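You operate a simulated robot arm through the tools that you are given. There is no shell and no other tool. Be economical: measure what you need, move in short steps, check, and stop when the job is done.

You are at the controls of a simulated robot arm. One attempt, no reset.

TASK
The grey strip tripped: move one lamp to the black strip and light all four.
Fine: mind the MAX on the strips; grey and black strips switched off while you move it; press the grey strip's reset once; leave the other controls.

Only the result counts: the job must be done as asked and must still hold three seconds after the hand-in. Knocking over, shifting, dropping, spilling or breaking anything else fails it.

THE ROBOT
A 6-joint arm with a fingered hand, fixed in place. Base frame: the origin is at the foot of the arm, x ahead of it, y to its left, z up. Lengths are in m, angles in degrees, forces in N, time in s.
With the tool pointing down near the work surface it reaches from about 0.3 to 0.8 m from the base axis. Its first joint turns from -166.0 to 166.0 degrees. Payload 4 kg.
The TCP is the grasp point between the finger pads, 0.026 m short of the fingertips. In the tool frame z runs along the fingers and y along their closing line. Largest opening 0.132 m; the body of the gripper starts 0.073 m behind the TCP. The gripper is a hand of 5 fingers: y runs from the thumb to the fingers, the wrist lies at [0, 0, -0.239] in the tool frame, and closing takes about 1.5 s.
Orientation is told as [roll, pitch, yaw] about the base's x, y, z axes, in that order, counted from this pose: with the fingers straight down and closing along the base's y, the tool's x points along the base's -x, its y along +y and its z along -z.

THE INTERFACE
- The arm moves only by the tool move_arm. Its argument "motion" is a list of rows, each a list of 2 entries, a list of its own where there are three numbers: the shift along the base's x, y, z in m, then the turn, a rotation vector about the base's x, y, z in degrees. In form: [[[dx, dy, dz], [wx, wy, wz]], ...]. A call has 1 to 20 rows; each row is the pose to reach, as a shift and turn from the pose commanded when the call began. "fingers" is the opening, from 0 (shut) to 1 (fully open), set as the call begins (left out, the last holds). A row lasts 0.2 s, in which the tool goes at most 0.05 m and 8.6 degrees; a call with a longer step from one row to the next is refused whole, and so is a gripper value outside its range. Where a pose cannot be reached the arm comes as near as it can. A force on the tool above 40 N (or 10 N above the force at the start of the call, whichever is more), or a blocked arm, ends the call early, and 0.2 s more pass. The fingers move at their own pace (about 0.045 m/s each) and stop on an object; they squeeze with about 23 N. The grip force told is the motor's: it shows also when the fingers shut on nothing. Time passes only in rows, and 0.2 s behind the last, so rows that repeat a pose let the fingers close. It gives the time, the measured TCP pose, the force on the tool (base axes), the opening and the grip force at its end, in the units of the frame above (readings bear some noise), with the torque about the TCP (base axes, N m) and any sound that the robot's microphone picked up.
- Cameras (640 x 400 px; columns grow to the right, rows downward): "scene" is fixed at [0.0425, 0.5019, 1.6175]; the picture's right is [-0.68, -0.73, 0.00], its down [-0.46, 0.43, -0.78] and it looks along [0.57, -0.53, -0.63] (base axes); focal length 325 px, centre (320, 200). "wrist" rides on the gripper at [0.085, 0.002, -0.097] in the tool frame; the picture's right is [-0.02, 1.00, 0.00], its down [-0.75, -0.02, -0.66] and it looks along [-0.66, -0.01, 0.75] (tool axes); focal length 270 px, centre (320, 200). There is no depth. A picture from a camera that has moved, and an enlarged one, comes with that camera's place and axes in the base frame and with its lens. The place of the scene camera against the robot may be out by one fixed shift of up to 0.025 m in any direction.
- capture(camera): a new picture of that camera. It takes no simulated time.
- set_fingers(finger1, finger2, finger3, finger4, thumb_bend): sets how far each is bent, from 0 (flat) to 1 (curled in); at 0.3 the hand is open as for a grip, at 0.7 the pads meet at the TCP. One left out holds its place. A second passes; each finger stops where it meets its share of the squeeze, and holds until it gets a number again. A gripper value or a shape takes the hand back. It gives what a move gives, with no picture; readings hold the bend of each and the force on the fingers (four entries, about 0 where the hand has none), thumb and palm.
- preshape(shape): the hand has 5 fingers and takes this shape, open, in about a second: jaw (thumb against the fingers, like two jaws); tri (thumb and two fingers); tip (a fingertip pinch); poke (one finger out to press); point (the index stretched); flat (the hand flat); cup (the hand cupped); fist (a fist). The gripper value then closes the fingers along that shape, each until it touches; the sizes above hold for jaw. It gives what a move gives, with no picture.
- enlarge(camera, box): a new picture of the part [left, top, right, bottom] of that camera's present view, enlarged. It takes no simulated time.
- sign_off(): hands the job in; it is judged then, once.

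Work in short steps. Places have to be worked out from the pictures, the camera data and where the tool is seen: move nearer, look again, correct. Check each grasp and each placing, and mend what went wrong. You have 120 turns and 64 pictures in all, those below and enlarged ones among them. Open the gripper and draw the arm clear of the work before you hand the job in, unless the task says otherwise; then end with one line.

The tools are called after "Request:" as name(argument=value, ...) on one line, values as JSON. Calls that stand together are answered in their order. move_arm: Moves the arm, as the interface text tells. Its arguments: {"type":"object","properties":{"motion":{"type":"array"},"fingers":{"type":"number"}},"required":["motion"]} The other tools are called the same way: preshape (shape) gives the hand a shape; set_fingers (finger1, finger2, finger3, finger4, thumb_bend) moves the fingers one by one; capture (camera) takes a picture; enlarge (camera, box) takes an enlarged picture of a part of a camera's view; sign_off () hands the job in.

At the start:

```text
clock: 0.0
position: [0.472, -0.0518, 1.1818]
orientation: [0.0, -0.1, 0.0]
wrist_force: [0.6, -0.3, -0.3]
moment: [0.0, 0.0, -0.04]
grip_width: 0.1318
grasp_force: 0.2
shape: jaw
bend: [0.3, 0.3, 0.3, 0.3, 0.3]
finger forces: [0.1, 0.0, 0.0, 0.0, 0.0, 0.0]
```

scene: 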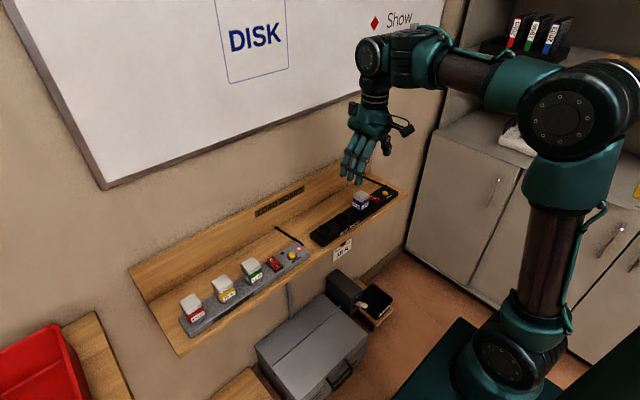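
wrist: 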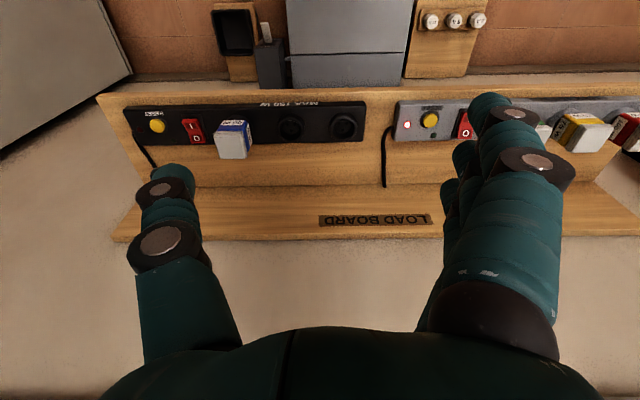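

I'll look closely at the strips from both cameras to read the labels.

Request:
enlarge(camera="scene", box=[170, 230, 320, 340])

Request:
enlarge(camera="scene", box=[290, 165, 410, 260])

Request:
enlarge(camera="wrist", box=[100, 80, 640, 240])

```text
3.64 times, centred on (245, 285) of scene
camera zoom: at [0.0425, 0.5019, 1.6175], right [-0.68, -0.73, 0.0], down [-0.46, 0.43, -0.78], along [0.57, -0.53, -0.63], focal length 1181 px, centre (593, -109)
```

zoom: 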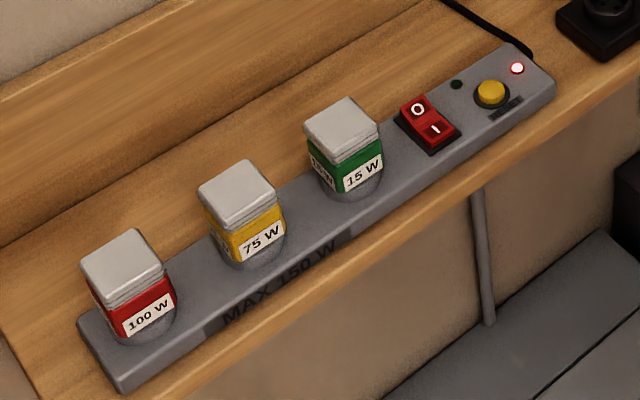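

```text
4.21 times, centred on (350, 212) of scene
camera zoom: at [0.0425, 0.5019, 1.6175], right [-0.68, -0.73, 0.0], down [-0.46, 0.43, -0.78], along [0.57, -0.53, -0.63], focal length 1368 px, centre (194, 147)
```

zoom: 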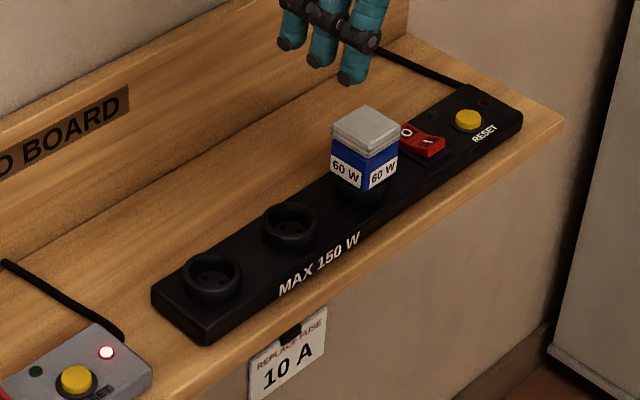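

```text
1.19 times, centred on (370, 160) of wrist
camera zoom: at [0.388, -0.0491, 1.2784], right [0.02, 1.0, 0.0], down [0.75, -0.02, 0.66], along [0.66, -0.01, -0.75], focal length 320 px, centre (261, 247)
```

zoom: 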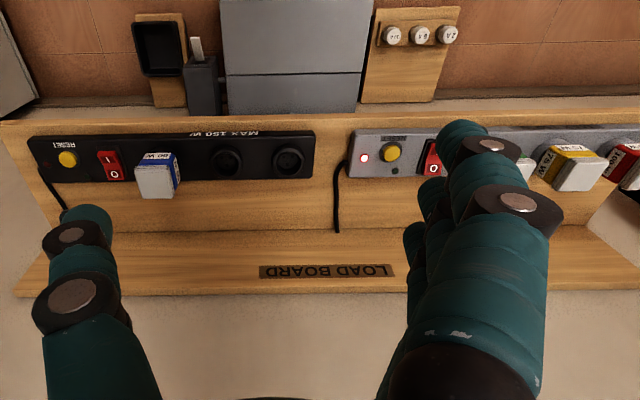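

Loads: 100+75+15 = 190 W trips the grey strip. Only moving the 75 W (yellow) lamp works: black 60+75 = 135, grey 115. I put the lamp tops at z≈0.975 m. Next I take the poke shape and look at the finger and the strips.

Request:
preshape(shape="poke")

Request:
capture(camera="wrist")

Request:
enlarge(camera="scene", box=[310, 90, 430, 220])

```text
clock: 0.9
position: [0.473, -0.0523, 1.1814]
orientation: [0.0, 0.0, 0.0]
wrist_force: [0.3, 0.3, 0.6]
moment: [0.03, -0.01, -0.01]
grip_width: 0.0
grasp_force: 0.0
shape: poke
bend: [1.0, 1.0, 1.0, 1.0, 0.47]
finger forces: [0.0, 0.0, 0.1, 0.0, 0.1, 0.1]
```

```text
58 pictures are left
camera wrist: at [0.388, -0.0491, 1.2784], right [0.02, 1.0, 0.0], down [0.75, -0.02, 0.66], along [0.66, -0.01, -0.75], focal length 270 px, centre (320, 200)
```

wrist: 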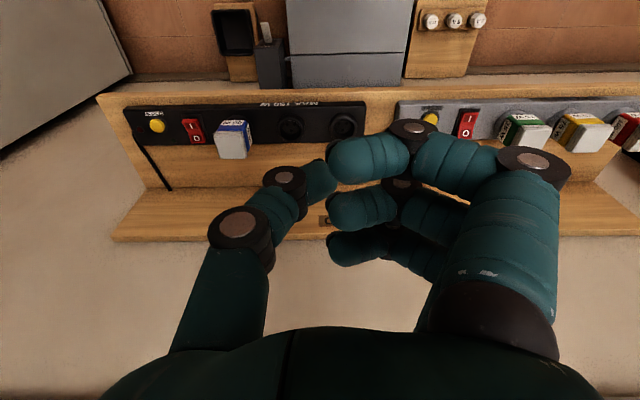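

```text
3.08 times, centred on (370, 155) of scene
camera zoom: at [0.0425, 0.5019, 1.6175], right [-0.68, -0.73, 0.0], down [-0.46, 0.43, -0.78], along [0.57, -0.53, -0.63], focal length 999 px, centre (166, 338)
```

zoom: 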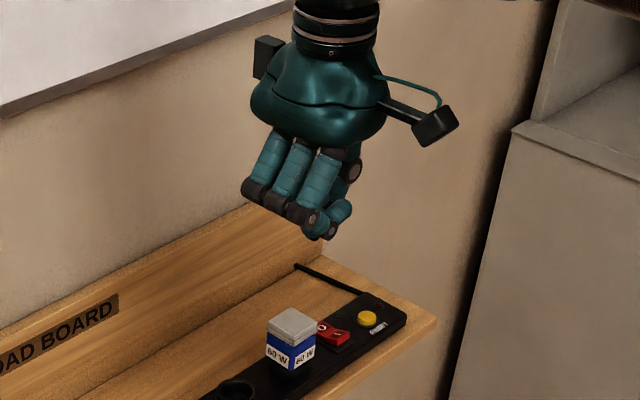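

The poke shape left every finger curled, so I'll set one finger straight by hand and look at it.

Request:
set_fingers(finger1=0.3, finger2=1, finger3=1, finger4=1, thumb_bend=0.3)

Request:
capture(camera="wrist")

Request:
enlarge(camera="scene", box=[310, 90, 430, 220])

```text
clock: 1.9
position: [0.4722, -0.0519, 1.1815]
orientation: [0.1, 0.1, 0.0]
wrist_force: [-0.3, 0.5, -0.1]
moment: [0.02, 0.02, 0.03]
grip_width: 0.1384
grasp_force: 0.0
shape: fingers
bend: [0.3, 1.0, 1.0, 1.0, 0.3]
finger forces: [0.0, 0.1, 0.0, 0.1, 0.1, 0.0]
```

```text
56 pictures are left
camera wrist: at [0.3881, -0.0491, 1.2784], right [0.02, 1.0, 0.0], down [0.75, -0.02, 0.66], along [0.66, -0.01, -0.75], focal length 270 px, centre (320, 200)
```

wrist: 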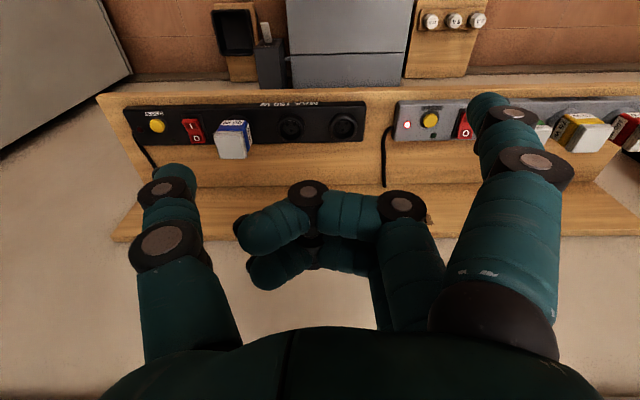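

```text
3.08 times, centred on (370, 155) of scene
camera zoom: at [0.0425, 0.5019, 1.6175], right [-0.68, -0.73, 0.0], down [-0.46, 0.43, -0.78], along [0.57, -0.53, -0.63], focal length 999 px, centre (166, 338)
```

zoom: 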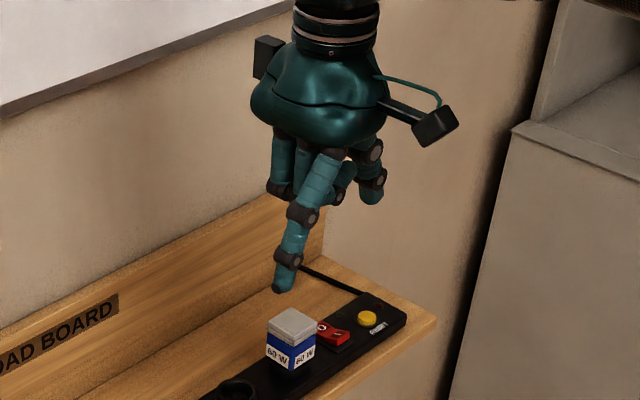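

Finger 1 is usable, with its tip about (-0.034, +0.08) from the TCP. I'll tuck the thumb away and move +y above the grey strip for a better look.

Request:
set_fingers(thumb_bend=1)

Request:
move_arm(motion=[[[0, 0.05, 0], [0, 0, 0]], [[0, 0.09, 0], [0, 0, 0]], [[0, 0.09, 0], [0, 0, 0]]])

Request:
capture(camera="wrist")

Request:
enlarge(camera="scene", box=[240, 90, 400, 260])

```text
clock: 2.9
position: [0.4724, -0.052, 1.1811]
orientation: [0.0, 0.1, 0.0]
wrist_force: [-0.3, -0.2, -0.4]
moment: [0.03, 0.01, 0.0]
grip_width: 0.06
grasp_force: 0.1
shape: fingers
bend: [0.3, 1.0, 1.0, 1.0, 0.88]
finger forces: [0.0, 0.0, 0.1, 0.0, 0.0, 0.1]
```

```text
clock: 3.7
position: [0.4706, 0.0388, 1.183]
orientation: [0.0, -0.1, 0.0]
wrist_force: [0.2, -0.3, -0.1]
moment: [0.0, 0.02, -0.02]
grip_width: 0.0604
grasp_force: 0.0
shape: fingers
bend: [0.3, 1.0, 1.0, 1.0, 0.88]
finger forces: [0.0, 0.1, 0.0, 0.1, 0.1, 0.0]
```

```text
54 pictures are left
camera wrist: at [0.3871, 0.0423, 1.2797], right [0.02, 1.0, 0.0], down [0.75, -0.02, 0.66], along [0.66, -0.01, -0.75], focal length 270 px, centre (320, 200)
```

wrist: 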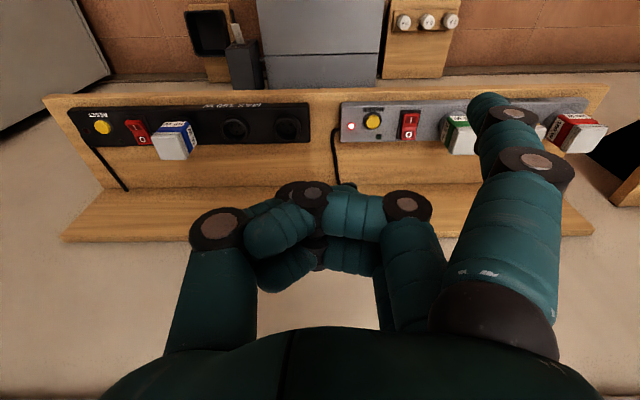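

```text
2.35 times, centred on (320, 175) of scene
camera zoom: at [0.0425, 0.5019, 1.6175], right [-0.68, -0.73, 0.0], down [-0.46, 0.43, -0.78], along [0.57, -0.53, -0.63], focal length 764 px, centre (320, 259)
```

zoom: 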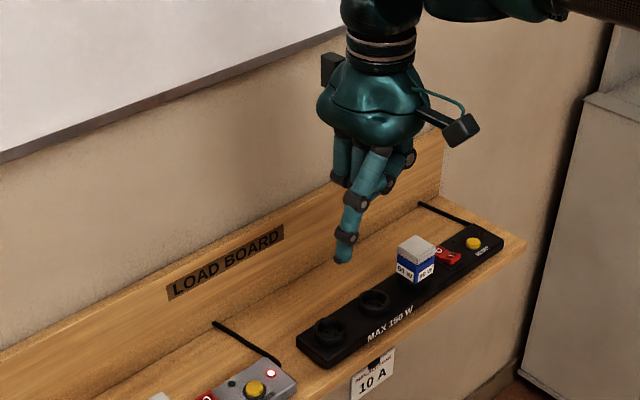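

The index finger now sticks out alone. I'll enlarge the two switches to read their states.

Request:
enlarge(camera="wrist", box=[330, 85, 490, 185])

Request:
enlarge(camera="wrist", box=[60, 90, 220, 190])

Request:
enlarge(camera="scene", box=[260, 235, 320, 275])

Request:
enlarge(camera="scene", box=[350, 175, 410, 215])

```text
4.00 times, centred on (410, 135) of wrist
camera zoom: at [0.3871, 0.0423, 1.2797], right [0.02, 1.0, 0.0], down [0.75, -0.02, 0.66], along [0.66, -0.01, -0.75], focal length 1081 px, centre (-40, 460)
```

zoom: 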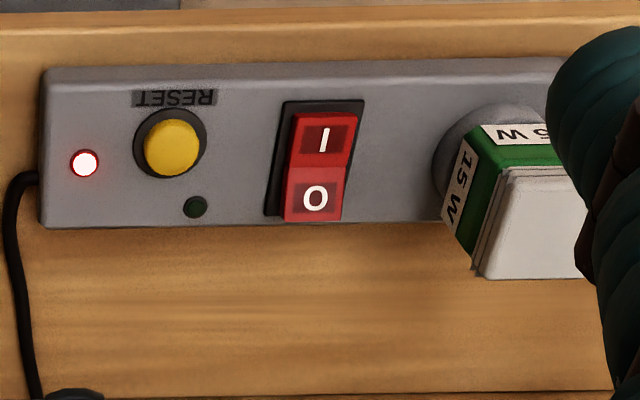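

```text
4.00 times, centred on (140, 140) of wrist
camera zoom: at [0.3871, 0.0423, 1.2797], right [0.02, 1.0, 0.0], down [0.75, -0.02, 0.66], along [0.66, -0.01, -0.75], focal length 1081 px, centre (1040, 440)
```

zoom: 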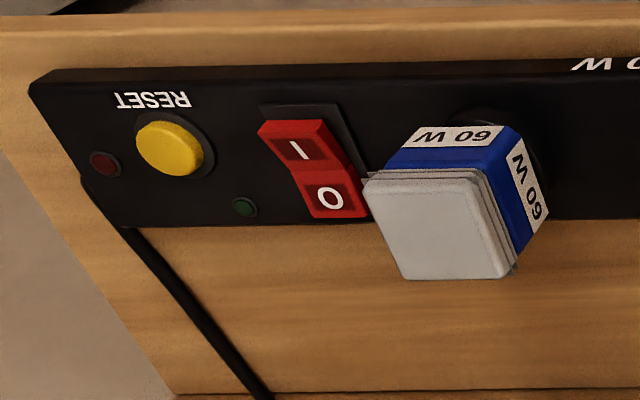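

```text
10.00 times, centred on (290, 255) of scene
camera zoom: at [0.0425, 0.5019, 1.6175], right [-0.68, -0.73, 0.0], down [-0.46, 0.43, -0.78], along [0.57, -0.53, -0.63], focal length 3248 px, centre (620, -350)
```

zoom: 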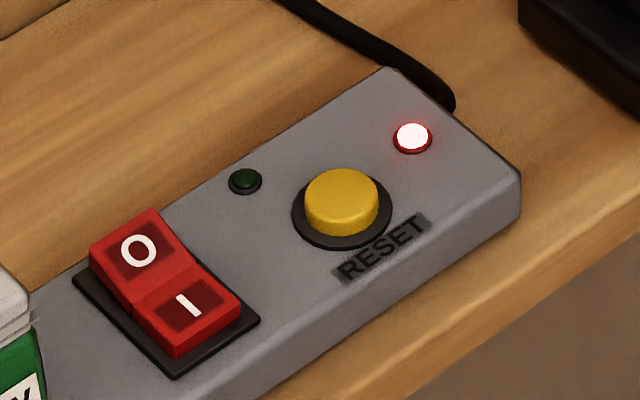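

```text
10.00 times, centred on (380, 195) of scene
camera zoom: at [0.0425, 0.5019, 1.6175], right [-0.68, -0.73, 0.0], down [-0.46, 0.43, -0.78], along [0.57, -0.53, -0.63], focal length 3248 px, centre (-280, 250)
```

zoom: 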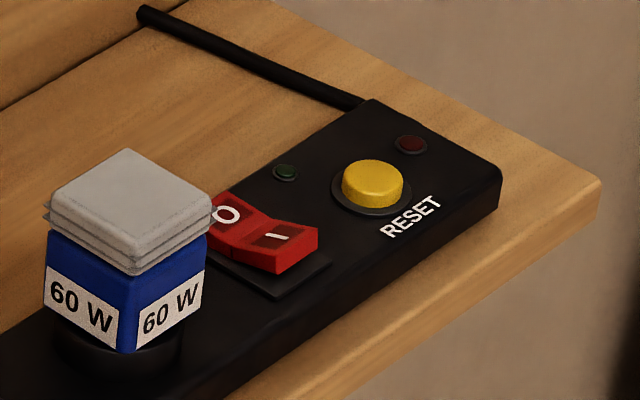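

The grey rocker is ON (I side down). The black rocker is already OFF (I side raised). I put grey's O at about (0.594, 0.180, 0.89). I'll yaw -90° so the index leads towards +x, clear of the lamps, and come over the switch.

Request:
move_arm(motion=[[[0.004, 0.01, -0.01], [0, 0, -8.2]], [[0.008, 0.02, -0.02], [0, 0, -16.4]], [[0.012, 0.03, -0.03], [0, 0, -24.6]], [[0.016, 0.04, -0.04], [0, 0, -32.8]], [[0.02, 0.05, -0.05], [0, 0, -41]], [[0.024, 0.06, -0.06], [0, 0, -49.2]], [[0.028, 0.07, -0.07], [0, 0, -57.4]], [[0.032, 0.08, -0.08], [0, 0, -65.6]], [[0.036, 0.09, -0.09], [0, 0, -73.8]], [[0.041, 0.1, -0.1], [0, 0, -82]], [[0.046, 0.107, -0.12], [0, 0, -90]], [[0.046, 0.107, -0.12], [0, 0, -90]]])

Request:
capture(camera="wrist")

Request:
enlarge(camera="scene", box=[180, 150, 360, 300])

```text
clock: 6.3
position: [0.5172, 0.1436, 1.0611]
orientation: [0.1, 0.0, -90.1]
wrist_force: [0.3, 0.9, -1.4]
moment: [0.0, -0.02, -0.01]
grip_width: 0.0605
grasp_force: 0.0
shape: fingers
bend: [0.3, 1.0, 1.0, 1.0, 0.88]
finger forces: [0.0, 0.0, 0.0, 0.0, 0.0, 0.0]
```

```text
48 pictures are left
camera wrist: at [0.5192, 0.2302, 1.1571], right [1.0, -0.02, 0.0], down [-0.02, -0.75, 0.66], along [-0.01, -0.66, -0.75], focal length 270 px, centre (320, 200)
```

wrist: 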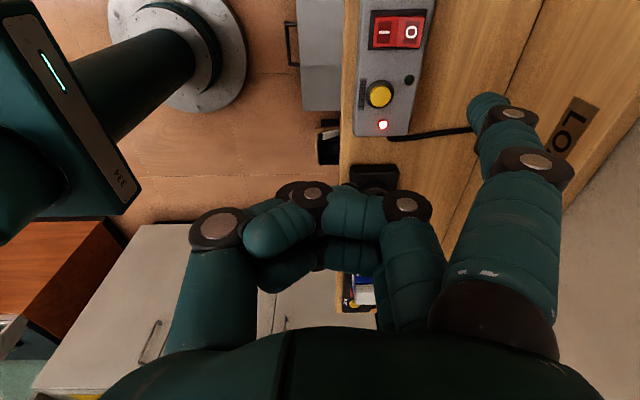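

```text
2.67 times, centred on (270, 225) of scene
camera zoom: at [0.0425, 0.5019, 1.6175], right [-0.68, -0.73, 0.0], down [-0.46, 0.43, -0.78], along [0.57, -0.53, -0.63], focal length 866 px, centre (453, 133)
```

zoom: 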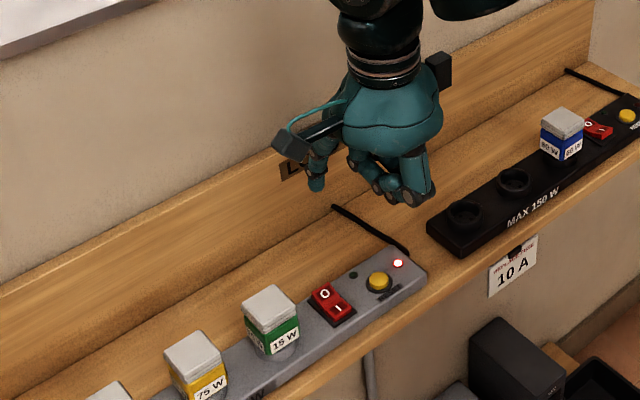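

By the wrist camera the tip is over O to within about 5 mm. I'll descend to just above the rocker and check.

Request:
move_arm(motion=[[[0, 0.0025, -0.04], [0, 0, 0]], [[0, 0.0025, -0.08], [0, 0, 0]], [[0, 0.0025, -0.115], [0, 0, 0]], [[0, 0.0025, -0.115], [0, 0, 0]]])

Request:
capture(camera="wrist")

Request:
enlarge(camera="scene", box=[240, 200, 330, 270])

```text
clock: 7.3
position: [0.5172, 0.1479, 0.9458]
orientation: [0.0, -0.1, -90.1]
wrist_force: [-0.6, 0.4, -0.5]
moment: [0.02, 0.02, 0.02]
grip_width: 0.0604
grasp_force: 0.0
shape: fingers
bend: [0.3, 1.0, 1.0, 1.0, 0.88]
finger forces: [0.0, 0.0, 0.1, 0.0, 0.0, 0.1]
```

```text
46 pictures are left
camera wrist: at [0.5198, 0.2336, 1.0431], right [1.0, -0.02, 0.0], down [-0.02, -0.75, 0.66], along [-0.01, -0.66, -0.75], focal length 270 px, centre (320, 200)
```

wrist: 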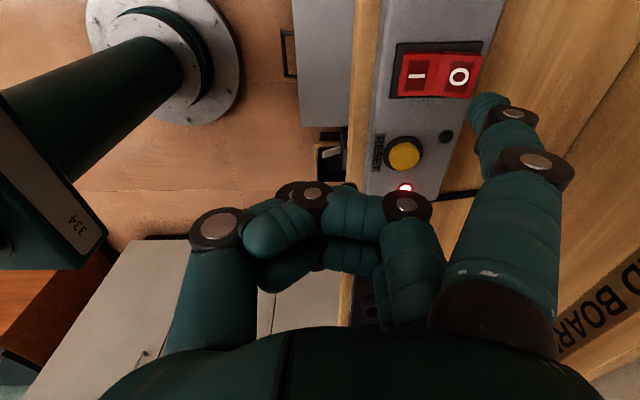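

```text
5.71 times, centred on (285, 235) of scene
camera zoom: at [0.0425, 0.5019, 1.6175], right [-0.68, -0.73, 0.0], down [-0.46, 0.43, -0.78], along [0.57, -0.53, -0.63], focal length 1856 px, centre (520, 0)
```

zoom: 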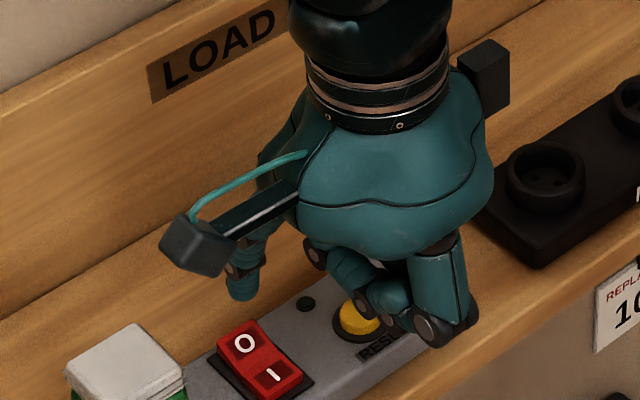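

The tip sits about 3 cm above O and lined up. I'll tilt 10° so the index leads and the curled knuckles stay well clear of the reset button, then come down in small steps until I feel force.

Request:
move_arm(motion=[[[0.003, 0, 0.007], [0, 5, 0]], [[0.0055, 0, 0.0135], [0, 10, 0]], [[0.0055, 0, 0.0035], [0, 10, 0]], [[0.0055, 0, -0.0065], [0, 10, 0]], [[0.0055, 0, -0.0065], [0, 10, 0]]])

Request:
capture(camera="wrist")

Request:
enlarge(camera="scene", box=[240, 200, 330, 270])

```text
clock: 8.5
position: [0.5232, 0.1484, 0.9394]
orientation: [-10.1, 0.0, -90.0]
wrist_force: [0.1, -0.7, -0.3]
moment: [0.02, 0.01, -0.01]
grip_width: 0.0607
grasp_force: 0.0
shape: fingers
bend: [0.3, 1.0, 1.0, 1.0, 0.88]
finger forces: [0.0, 0.0, 0.1, 0.1, 0.0, 0.0]
```

```text
44 pictures are left
camera wrist: at [0.5428, 0.2337, 1.0355], right [0.98, -0.02, -0.17], down [0.1, -0.75, 0.65], along [-0.14, -0.66, -0.74], focal length 270 px, centre (320, 200)
```

wrist: 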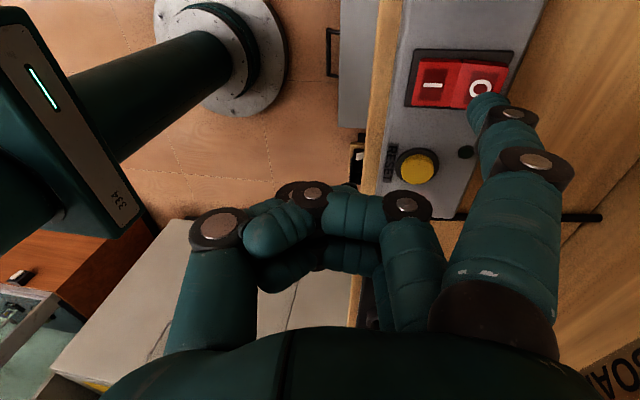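

```text
5.71 times, centred on (285, 235) of scene
camera zoom: at [0.0425, 0.5019, 1.6175], right [-0.68, -0.73, 0.0], down [-0.46, 0.43, -0.78], along [0.57, -0.53, -0.63], focal length 1856 px, centre (520, 0)
```

zoom: 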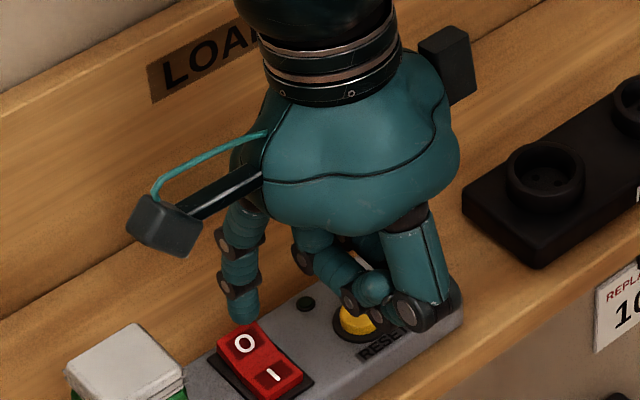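

The tip is about 1 cm above O and aligned. I'll press down in small steps.

Request:
move_arm(motion=[[[0, 0.002, -0.005], [0, 0, 0]], [[0, 0.002, -0.01], [0, 0, 0]], [[0, 0.002, -0.014], [0, 0, 0]], [[0, 0.002, -0.018], [0, 0, 0]]])

Request:
enlarge(camera="scene", box=[240, 200, 330, 270])

```text
clock: 9.5
position: [0.5232, 0.149, 0.9213]
orientation: [-9.9, 0.0, -90.0]
wrist_force: [-0.4, 0.1, 0.5]
moment: [0.02, 0.01, 0.02]
grip_width: 0.0606
grasp_force: 0.1
shape: fingers
bend: [0.3, 1.0, 1.0, 1.0, 0.88]
finger forces: [0.1, 0.0, 0.1, 0.1, 0.0, 0.0]
```

```text
5.71 times, centred on (285, 235) of scene
camera zoom: at [0.0425, 0.5019, 1.6175], right [-0.68, -0.73, 0.0], down [-0.46, 0.43, -0.78], along [0.57, -0.53, -0.63], focal length 1856 px, centre (520, 0)
```

zoom: 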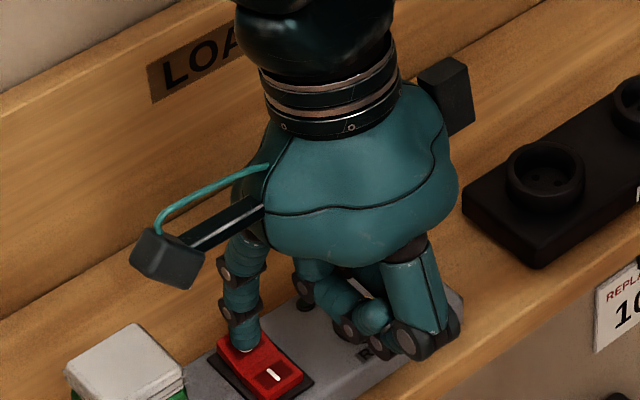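

The tip is right on O with no force yet. I'll go a few millimetres further.

Request:
move_arm(motion=[[[0, 0, -0.003], [0, 0, 0]], [[0, 0, -0.006], [0, 0, 0]], [[0, 0, -0.008], [0, 0, 0]]])

Request:
enlarge(camera="scene", box=[240, 200, 330, 270])

Request:
capture(camera="wrist")

```text
clock: 10.3
position: [0.5243, 0.1494, 0.9133]
orientation: [-10.0, 0.0, -90.0]
wrist_force: [-0.3, 0.3, 0.1]
moment: [0.02, -0.04, 0.0]
grip_width: 0.0608
grasp_force: 0.5
shape: fingers
bend: [0.3, 1.0, 1.0, 1.0, 0.88]
finger forces: [1.0, 0.0, 0.0, 0.0, 0.0, 0.0]
```

```text
5.71 times, centred on (285, 235) of scene
camera zoom: at [0.0425, 0.5019, 1.6175], right [-0.68, -0.73, 0.0], down [-0.46, 0.43, -0.78], along [0.57, -0.53, -0.63], focal length 1856 px, centre (520, 0)
```

zoom: 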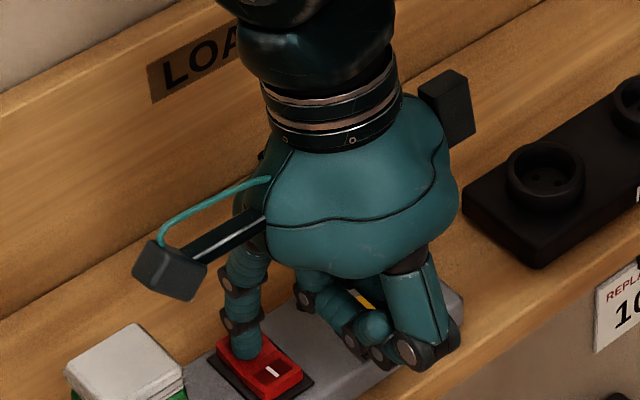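

```text
40 pictures are left
camera wrist: at [0.543, 0.2348, 1.0093], right [0.98, -0.02, -0.17], down [0.1, -0.75, 0.65], along [-0.14, -0.66, -0.74], focal length 270 px, centre (320, 200)
```

wrist: 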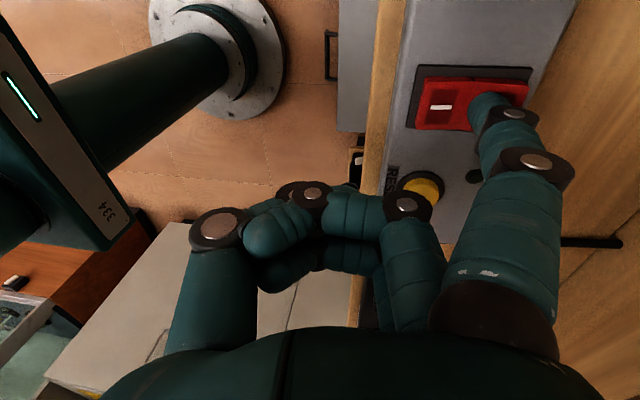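

Contact has started (1 N on the index). I'll press a few millimetres more.

Request:
move_arm(motion=[[[0, 0, -0.002], [0, 0, 0]], [[0, 0, -0.004], [0, 0, 0]], [[0, 0, -0.006], [0, 0, 0]]])

Request:
enlarge(camera="scene", box=[240, 200, 330, 270])

```text
clock: 11.1
position: [0.5237, 0.1493, 0.911]
orientation: [-9.7, 0.1, -90.1]
wrist_force: [-10.4, -4.7, 38.0]
moment: [1.11, -2.47, 0.01]
grip_width: 0.0603
grasp_force: 19.2
shape: fingers
bend: [0.33, 1.0, 1.0, 1.0, 0.88]
finger forces: [37.5, 0.0, 0.1, 0.0, 0.1, 0.0]
```

```text
5.71 times, centred on (285, 235) of scene
camera zoom: at [0.0425, 0.5019, 1.6175], right [-0.68, -0.73, 0.0], down [-0.46, 0.43, -0.78], along [0.57, -0.53, -0.63], focal length 1856 px, centre (520, 0)
```

zoom: 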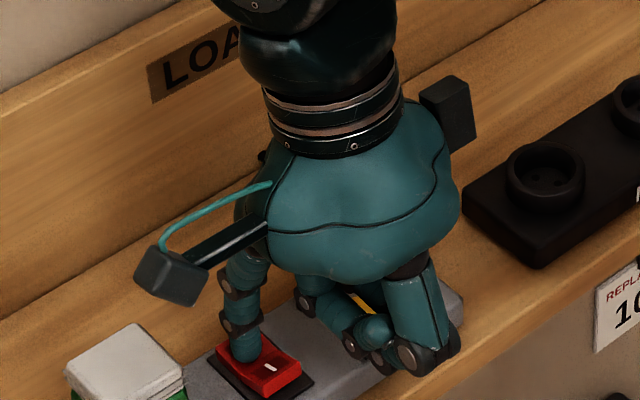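

38 N on the tip and the rocker looks flipped. I'll lift off and verify.

Request:
move_arm(motion=[[[0, 0, 0.01], [0, 0, 0]], [[0, 0, 0.05], [0, 0, 0]], [[0, 0, 0.09], [0, 0, 0]], [[0, 0, 0.13], [0, 0, 0]]])

Request:
enlarge(camera="scene", box=[180, 200, 330, 340])

```text
clock: 12.1
position: [0.5263, 0.149, 1.0376]
orientation: [-10.0, 0.0, -90.0]
wrist_force: [-0.5, 0.3, 0.0]
moment: [-0.01, 0.04, 0.02]
grip_width: 0.0607
grasp_force: 0.0
shape: fingers
bend: [0.3, 1.0, 1.0, 1.0, 0.88]
finger forces: [0.0, 0.0, 0.0, 0.1, 0.0, 0.0]
```

```text
2.86 times, centred on (255, 270) of scene
camera zoom: at [0.0425, 0.5019, 1.6175], right [-0.68, -0.73, 0.0], down [-0.46, 0.43, -0.78], along [0.57, -0.53, -0.63], focal length 928 px, centre (506, 0)
```

zoom: 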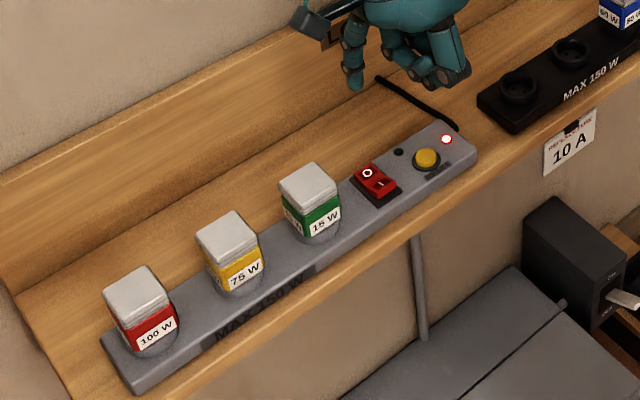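

The rocker seems flipped to OFF. I'll set the jaw shape, level the hand and move beyond the yellow lamp to see it with the wrist camera.

Request:
preshape(shape="jaw")

Request:
move_arm(motion=[[[0.005, 0.04, 0.03], [0, -5, 0]], [[0.01, 0.08, 0.06], [0, -10, 0]], [[0.02, 0.12, 0.06], [0, -10, 0]], [[0.03, 0.16, 0.06], [0, -10, 0]], [[0.034, 0.2, 0.06], [0, -10, 0]], [[0.034, 0.25, 0.06], [0, -10, 0]], [[0.034, 0.25, 0.06], [0, -10, 0]]])

Request:
capture(camera="wrist")

Request:
enlarge(camera="scene", box=[260, 235, 320, 275])

```text
clock: 13.0
position: [0.5263, 0.1488, 1.0348]
orientation: [-10.1, -0.1, -90.0]
wrist_force: [-0.2, -0.1, -0.5]
moment: [-0.03, 0.0, 0.0]
grip_width: 0.132
grasp_force: 0.1
shape: jaw
bend: [0.3, 0.3, 0.3, 0.3, 0.3]
finger forces: [0.0, 0.1, 0.0, 0.0, 0.0, 0.1]
```

```text
refused: row 1 steps farther than a row can; nothing moved
```

```text
37 pictures are left
camera wrist: at [0.5449, 0.2344, 1.1316], right [0.98, -0.02, -0.17], down [0.1, -0.75, 0.65], along [-0.14, -0.66, -0.74], focal length 270 px, centre (320, 200)
```

wrist: 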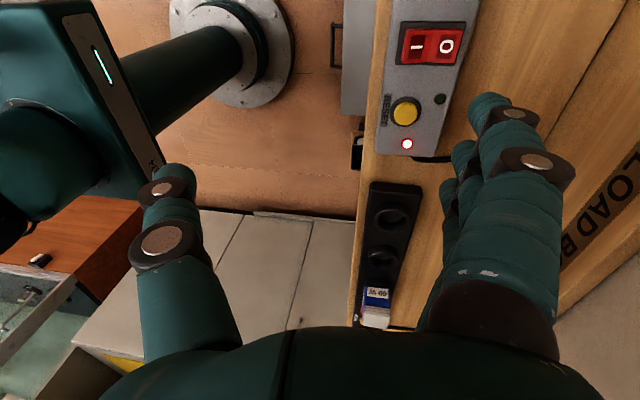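

```text
10.00 times, centred on (290, 255) of scene
camera zoom: at [0.0425, 0.5019, 1.6175], right [-0.68, -0.73, 0.0], down [-0.46, 0.43, -0.78], along [0.57, -0.53, -0.63], focal length 3248 px, centre (620, -350)
```

zoom: 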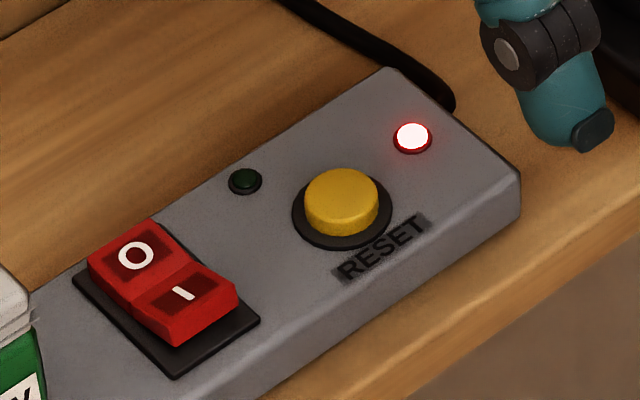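

Grey is OFF now (I side raised). I'll redo the move with smaller rows, levelling and going above the lamps.

Request:
move_arm(motion=[[[0.003, 0.02, 0.03], [0, -5, 0]], [[0.01, 0.05, 0.06], [0, -10, 0]], [[0.02, 0.09, 0.065], [0, -10, 0]], [[0.03, 0.13, 0.065], [0, -10, 0]], [[0.034, 0.17, 0.065], [0, -10, 0]], [[0.034, 0.21, 0.065], [0, -10, 0]], [[0.034, 0.25, 0.065], [0, -10, 0]], [[0.034, 0.25, 0.065], [0, -10, 0]]])

Request:
capture(camera="wrist")

Request:
capture(camera="scene")

```text
clock: 14.8
position: [0.5578, 0.3995, 1.1004]
orientation: [0.0, 0.1, -90.0]
wrist_force: [-0.3, -0.1, -0.3]
moment: [0.01, 0.01, -0.03]
grip_width: 0.1316
grasp_force: 0.1
shape: jaw
bend: [0.3, 0.3, 0.3, 0.3, 0.3]
finger forces: [0.0, 0.0, 0.1, 0.0, 0.1, 0.1]
```

```text
35 pictures are left
camera wrist: at [0.5595, 0.486, 1.1988], right [1.0, -0.02, 0.0], down [-0.01, -0.75, 0.66], along [-0.01, -0.66, -0.75], focal length 270 px, centre (320, 200)
```

wrist: 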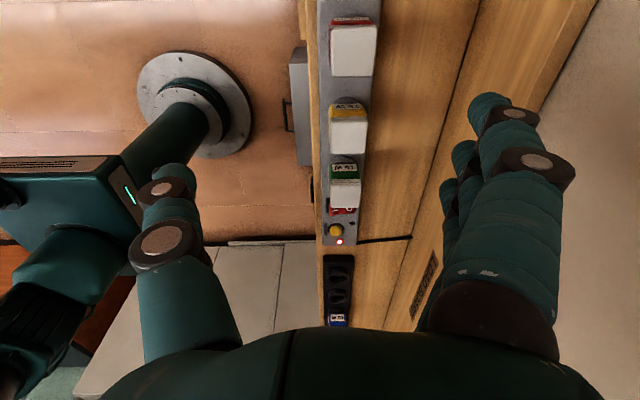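

```text
34 pictures are left
```

scene: 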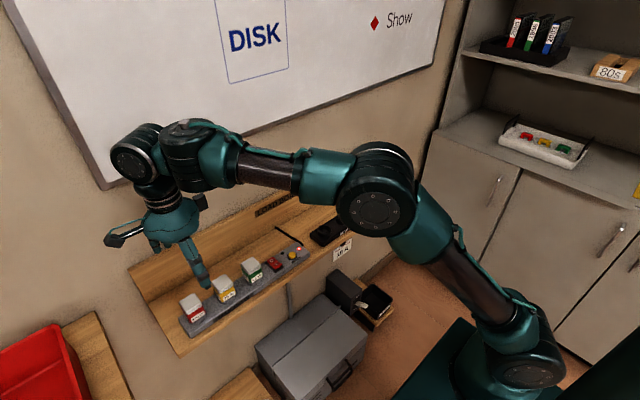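

Combining the wrist views, the lamp tops are at z≈0.94 and the yellow lamp is centred near (0.586, 0.348). I'll move above it and lower to z≈0.99 to check.

Request:
move_arm(motion=[[[0.014, -0.026, 0], [0, 0, 0]], [[0.028, -0.0515, 0], [0, 0, 0]], [[0.028, -0.0515, -0.04], [0, 0, 0]], [[0.028, -0.0515, -0.08], [0, 0, 0]], [[0.028, -0.0515, -0.105], [0, 0, 0]], [[0.028, -0.0515, -0.105], [0, 0, 0]]])

Request:
capture(camera="wrist")

Request:
enlarge(camera="scene", box=[160, 200, 300, 340])

```text
clock: 16.2
position: [0.5854, 0.3494, 0.9977]
orientation: [0.0, 0.0, -90.0]
wrist_force: [0.7, -1.2, -0.1]
moment: [-0.03, 0.01, 0.01]
grip_width: 0.1322
grasp_force: 0.0
shape: jaw
bend: [0.3, 0.3, 0.3, 0.3, 0.3]
finger forces: [0.0, 0.1, 0.0, 0.0, 0.0, 0.1]
```

```text
33 pictures are left
camera wrist: at [0.5883, 0.4347, 1.095], right [1.0, -0.02, 0.0], down [-0.02, -0.75, 0.66], along [-0.01, -0.66, -0.75], focal length 270 px, centre (320, 200)
```

wrist: 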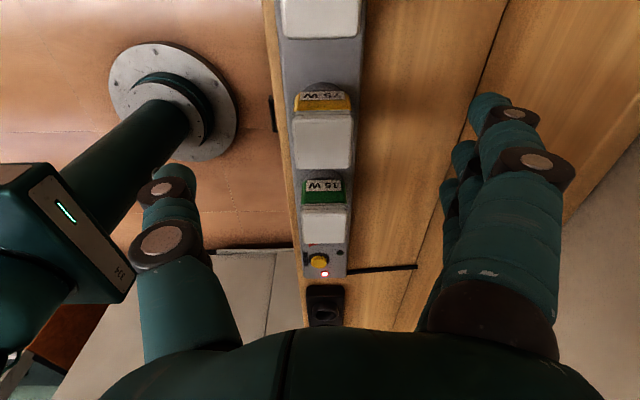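

```text
2.86 times, centred on (230, 270) of scene
camera zoom: at [0.0425, 0.5019, 1.6175], right [-0.68, -0.73, 0.0], down [-0.46, 0.43, -0.78], along [0.57, -0.53, -0.63], focal length 928 px, centre (577, 0)
```

zoom: 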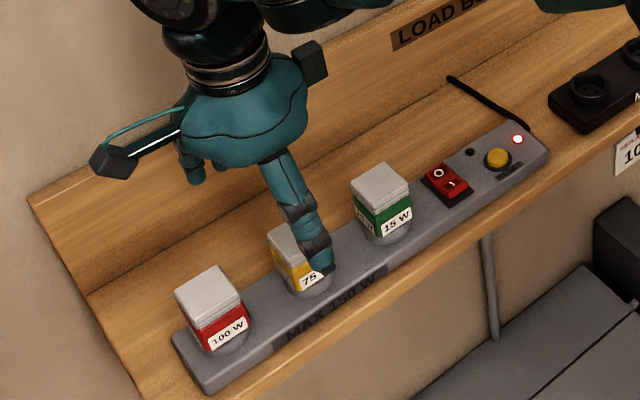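

The lamp is centred at about (0.590, 0.3485) and is 4 cm wide. I'll correct x by 4.5 mm and lower to z≈0.915 with the fingers open.

Request:
move_arm(motion=[[[0.0045, -0.001, -0.03], [0, 0, 0]], [[0.0045, -0.001, -0.06], [0, 0, 0]], [[0.0045, -0.001, -0.08], [0, 0, 0]], [[0.0045, -0.001, -0.08], [0, 0, 0]]])

Request:
capture(camera="wrist")

Request:
enlarge(camera="scene", box=[160, 200, 300, 340])

```text
clock: 17.2
position: [0.5894, 0.3467, 0.9179]
orientation: [-0.1, 0.0, -90.0]
wrist_force: [-0.4, -0.4, 0.0]
moment: [0.01, -0.03, 0.0]
grip_width: 0.1321
grasp_force: 0.0
shape: jaw
bend: [0.3, 0.3, 0.3, 0.3, 0.3]
finger forces: [0.0, 0.1, 0.0, 0.0, 0.0, 0.1]
```

```text
31 pictures are left
camera wrist: at [0.591, 0.4326, 1.0153], right [1.0, -0.02, 0.0], down [-0.02, -0.75, 0.66], along [-0.01, -0.66, -0.75], focal length 270 px, centre (320, 200)
```

wrist: 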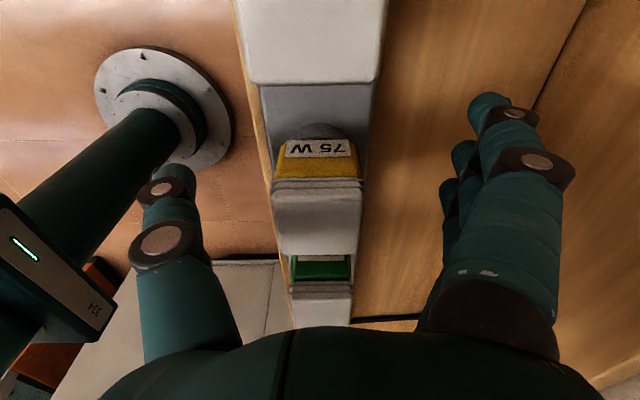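

```text
2.86 times, centred on (230, 270) of scene
camera zoom: at [0.0425, 0.5019, 1.6175], right [-0.68, -0.73, 0.0], down [-0.46, 0.43, -0.78], along [0.57, -0.53, -0.63], focal length 928 px, centre (577, 0)
```

zoom: 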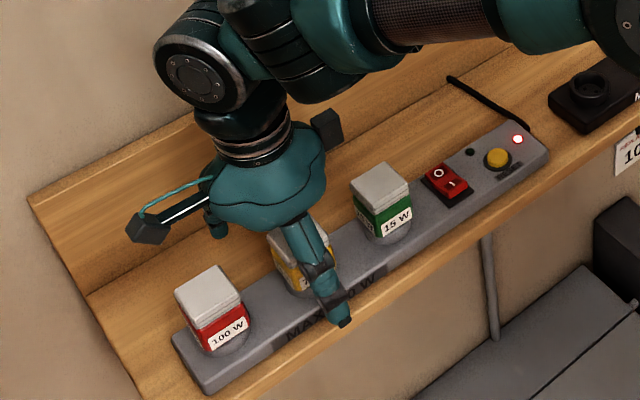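

The lamp sits centrally between the thumb and fingers. I'll shift y by +3 mm and close only fingers 2, 3 and the thumb on it, keeping the outer fingers out.

Request:
move_arm(motion=[[[0, 0.003, -0.003], [0, 0, 0]], [[0, 0.003, -0.003], [0, 0, 0]]])

Request:
set_fingers(finger2=0.75, finger3=0.75, thumb_bend=0.75)

Request:
capture(camera="wrist")

```text
clock: 17.8
position: [0.5891, 0.349, 0.9166]
orientation: [0.0, 0.0, -89.9]
wrist_force: [-0.2, 0.5, -0.1]
moment: [-0.05, 0.02, -0.01]
grip_width: 0.132
grasp_force: 0.0
shape: jaw
bend: [0.3, 0.3, 0.3, 0.3, 0.3]
finger forces: [0.0, 0.0, 0.0, 0.0, 0.0, 0.0]
```

```text
clock: 18.8
position: [0.589, 0.3492, 0.9155]
orientation: [0.1, 0.0, -89.9]
wrist_force: [-1.8, -0.1, 0.6]
moment: [0.0, 0.0, 0.0]
grip_width: 0.0882
grasp_force: 17.4
shape: fingers
bend: [0.3, 0.6, 0.57, 0.3, 0.67]
finger forces: [0.1, 9.0, 8.8, 0.0, 16.7, 0.1]
```

```text
29 pictures are left
camera wrist: at [0.5914, 0.4356, 1.0125], right [1.0, -0.02, 0.0], down [-0.02, -0.75, 0.66], along [-0.01, -0.66, -0.75], focal length 270 px, centre (320, 200)
```

wrist: 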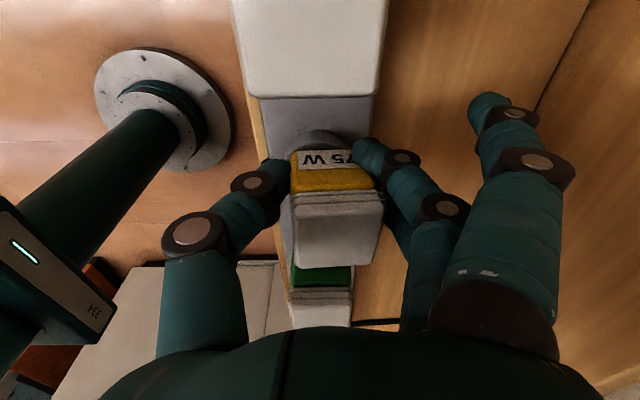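

The grip holds with about 9+9 N against 17 N. The lamp leans a touch to +x. I'll draw it up straight in small steps.

Request:
move_arm(motion=[[[-0.002, 0, 0.005], [0, 0, 0]], [[-0.004, 0, 0.012], [0, 0, 0]], [[-0.004, 0, 0.02], [0, 0, 0]], [[-0.004, 0, 0.03], [0, 0, 0]]])

Request:
capture(camera="wrist")

Request:
enlarge(camera="scene", box=[170, 220, 290, 330])

```text
clock: 19.8
position: [0.5862, 0.3492, 0.9443]
orientation: [0.0, 0.0, -90.0]
wrist_force: [-0.4, 0.1, -0.2]
moment: [0.0, 0.0, 0.02]
grip_width: 0.0877
grasp_force: 17.3
shape: fingers
bend: [0.3, 0.6, 0.56, 0.3, 0.67]
finger forces: [0.0, 9.0, 9.0, 0.0, 16.2, 0.0]
```

```text
28 pictures are left
camera wrist: at [0.5882, 0.4353, 1.0415], right [1.0, -0.02, 0.0], down [-0.02, -0.75, 0.66], along [-0.01, -0.66, -0.75], focal length 270 px, centre (320, 200)
```

wrist: 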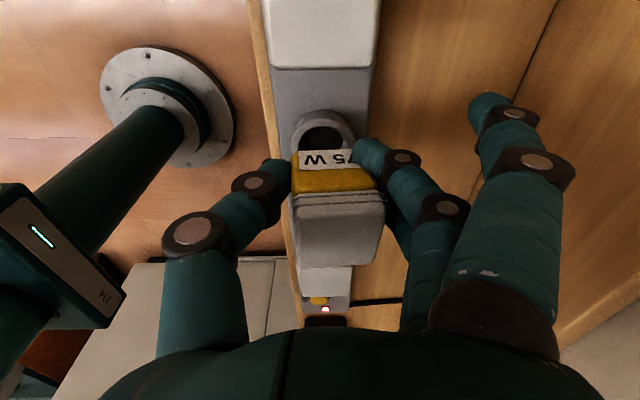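

```text
3.64 times, centred on (230, 275) of scene
camera zoom: at [0.0425, 0.5019, 1.6175], right [-0.68, -0.73, 0.0], down [-0.46, 0.43, -0.78], along [0.57, -0.53, -0.63], focal length 1181 px, centre (647, -73)
```

zoom: 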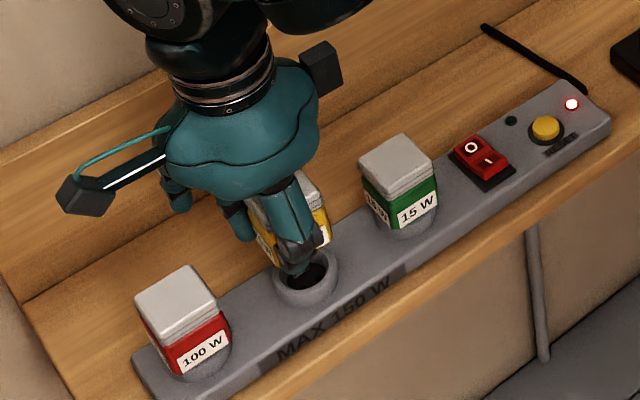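

The lamp is out of its socket. I'll lift clear and look closely at how it sits in the hand.

Request:
move_arm(motion=[[[0, 0, 0.05], [0, 0, 0]], [[0, 0, 0.1], [0, 0, 0]], [[0, 0, 0.13], [0, 0, 0]], [[0, 0, 0.13], [0, 0, 0]]])

Request:
enlarge(camera="wrist", box=[220, 80, 460, 290])

Request:
enlarge(camera="scene", box=[170, 160, 290, 280])

```text
clock: 20.8
position: [0.5864, 0.3505, 1.0763]
orientation: [0.0, 0.1, -90.0]
wrist_force: [0.8, -0.6, -1.3]
moment: [-0.01, -0.01, 0.0]
grip_width: 0.0875
grasp_force: 16.7
shape: fingers
bend: [0.3, 0.6, 0.56, 0.3, 0.67]
finger forces: [0.0, 9.2, 8.9, 0.0, 16.3, 0.1]
```

```text
1.90 times, centred on (340, 185) of wrist
camera zoom: at [0.5876, 0.4359, 1.1731], right [1.0, -0.02, 0.0], down [-0.02, -0.75, 0.66], along [-0.01, -0.66, -0.75], focal length 515 px, centre (282, 229)
```

zoom: 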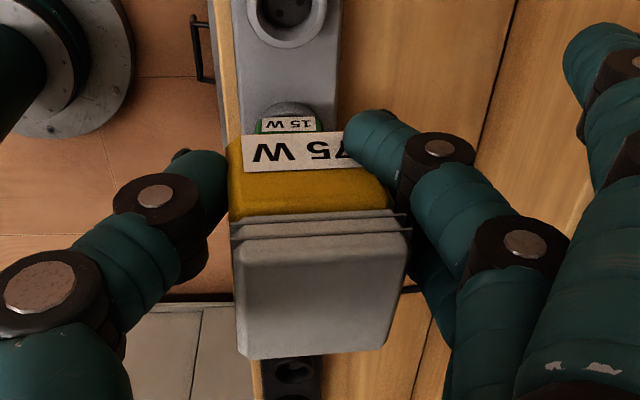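

```text
3.33 times, centred on (230, 220) of scene
camera zoom: at [0.0425, 0.5019, 1.6175], right [-0.68, -0.73, 0.0], down [-0.46, 0.43, -0.78], along [0.57, -0.53, -0.63], focal length 1083 px, centre (620, 133)
```

zoom: 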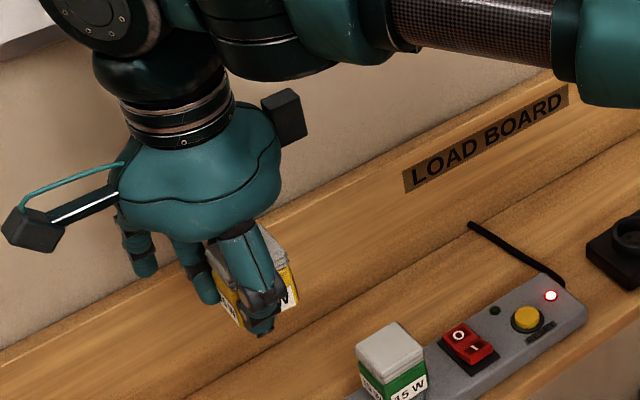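

The lamp leans about 5° (top towards +x) and sits at about x+0.005, y+0.003 from the TCP once upright. I'll carry it towards the black strip's free end socket, turning -5° about y to make it upright, and stop short so I can see the socket.

Request:
move_arm(motion=[[[0, -0.04, 0], [0, -2, 0]], [[0, -0.08, 0], [0, -5, 0]], [[0, -0.12, 0], [0, -5, 0]], [[-0.002, -0.16, 0], [0, -5, 0]], [[-0.004, -0.2, 0], [0, -5, 0]], [[-0.004, -0.24, 0], [0, -5, 0]], [[-0.004, -0.28, 0], [0, -5, 0]], [[-0.004, -0.3, -0.02], [0, -5, 0]], [[-0.004, -0.3, -0.05], [0, -5, 0]], [[-0.004, -0.3, -0.05], [0, -5, 0]]])

Request:
capture(camera="wrist")

Request:
enlarge(camera="scene", box=[260, 140, 400, 280])

```text
clock: 23.0
position: [0.5803, 0.0517, 1.0251]
orientation: [5.0, 0.0, -90.0]
wrist_force: [-0.2, -0.4, -0.2]
moment: [-0.01, 0.02, -0.03]
grip_width: 0.0873
grasp_force: 17.7
shape: fingers
bend: [0.3, 0.6, 0.56, 0.3, 0.67]
finger forces: [0.1, 9.4, 9.1, 0.0, 16.3, 0.0]
```

```text
24 pictures are left
camera wrist: at [0.5756, 0.138, 1.1218], right [1.0, -0.02, 0.09], down [-0.07, -0.75, 0.65], along [0.05, -0.66, -0.75], focal length 270 px, centre (320, 200)
```

wrist: 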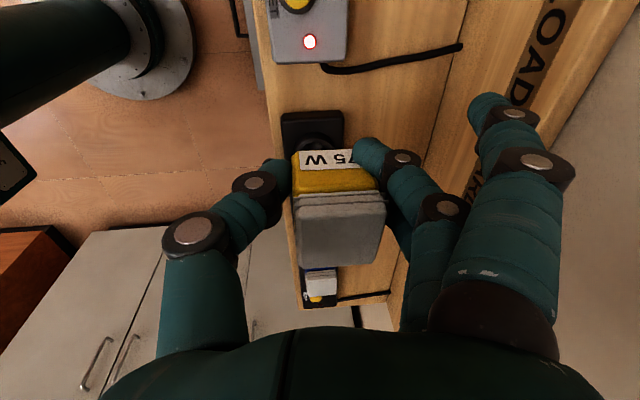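

```text
2.86 times, centred on (330, 210) of scene
camera zoom: at [0.0425, 0.5019, 1.6175], right [-0.68, -0.73, 0.0], down [-0.46, 0.43, -0.78], along [0.57, -0.53, -0.63], focal length 928 px, centre (291, 171)
```

zoom: 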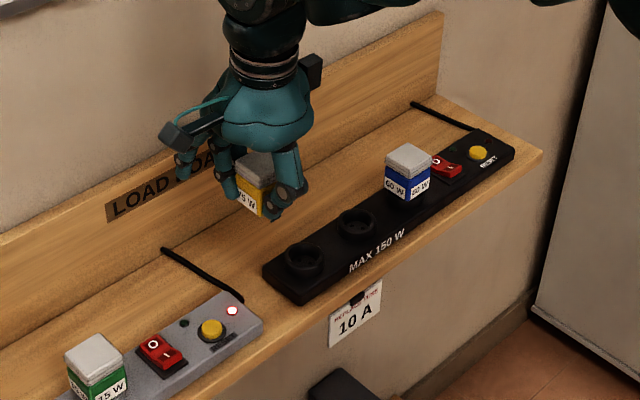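

The socket is partly hidden, so I'll back off a little in +y to see it fully.

Request:
move_arm(motion=[[[0, 0.03, 0], [0, 0, 0]], [[0, 0.03, 0], [0, 0, 0]]])

Request:
enlarge(camera="wrist", box=[230, 90, 430, 310])

```text
clock: 23.6
position: [0.5811, 0.0798, 1.025]
orientation: [5.1, -0.1, -90.0]
wrist_force: [0.0, 0.4, -1.2]
moment: [0.05, 0.02, 0.03]
grip_width: 0.0874
grasp_force: 17.2
shape: fingers
bend: [0.3, 0.6, 0.56, 0.3, 0.67]
finger forces: [0.1, 9.3, 9.0, 0.1, 16.3, 0.0]
```

```text
1.82 times, centred on (330, 200) of wrist
camera zoom: at [0.5757, 0.1664, 1.1222], right [1.0, -0.02, 0.09], down [-0.07, -0.75, 0.65], along [0.05, -0.66, -0.75], focal length 491 px, centre (302, 200)
```

zoom: 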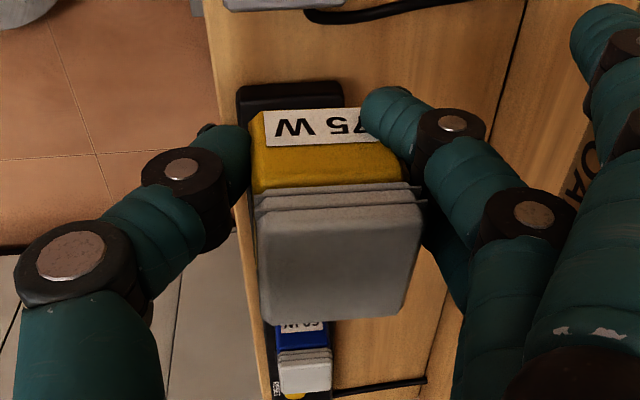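

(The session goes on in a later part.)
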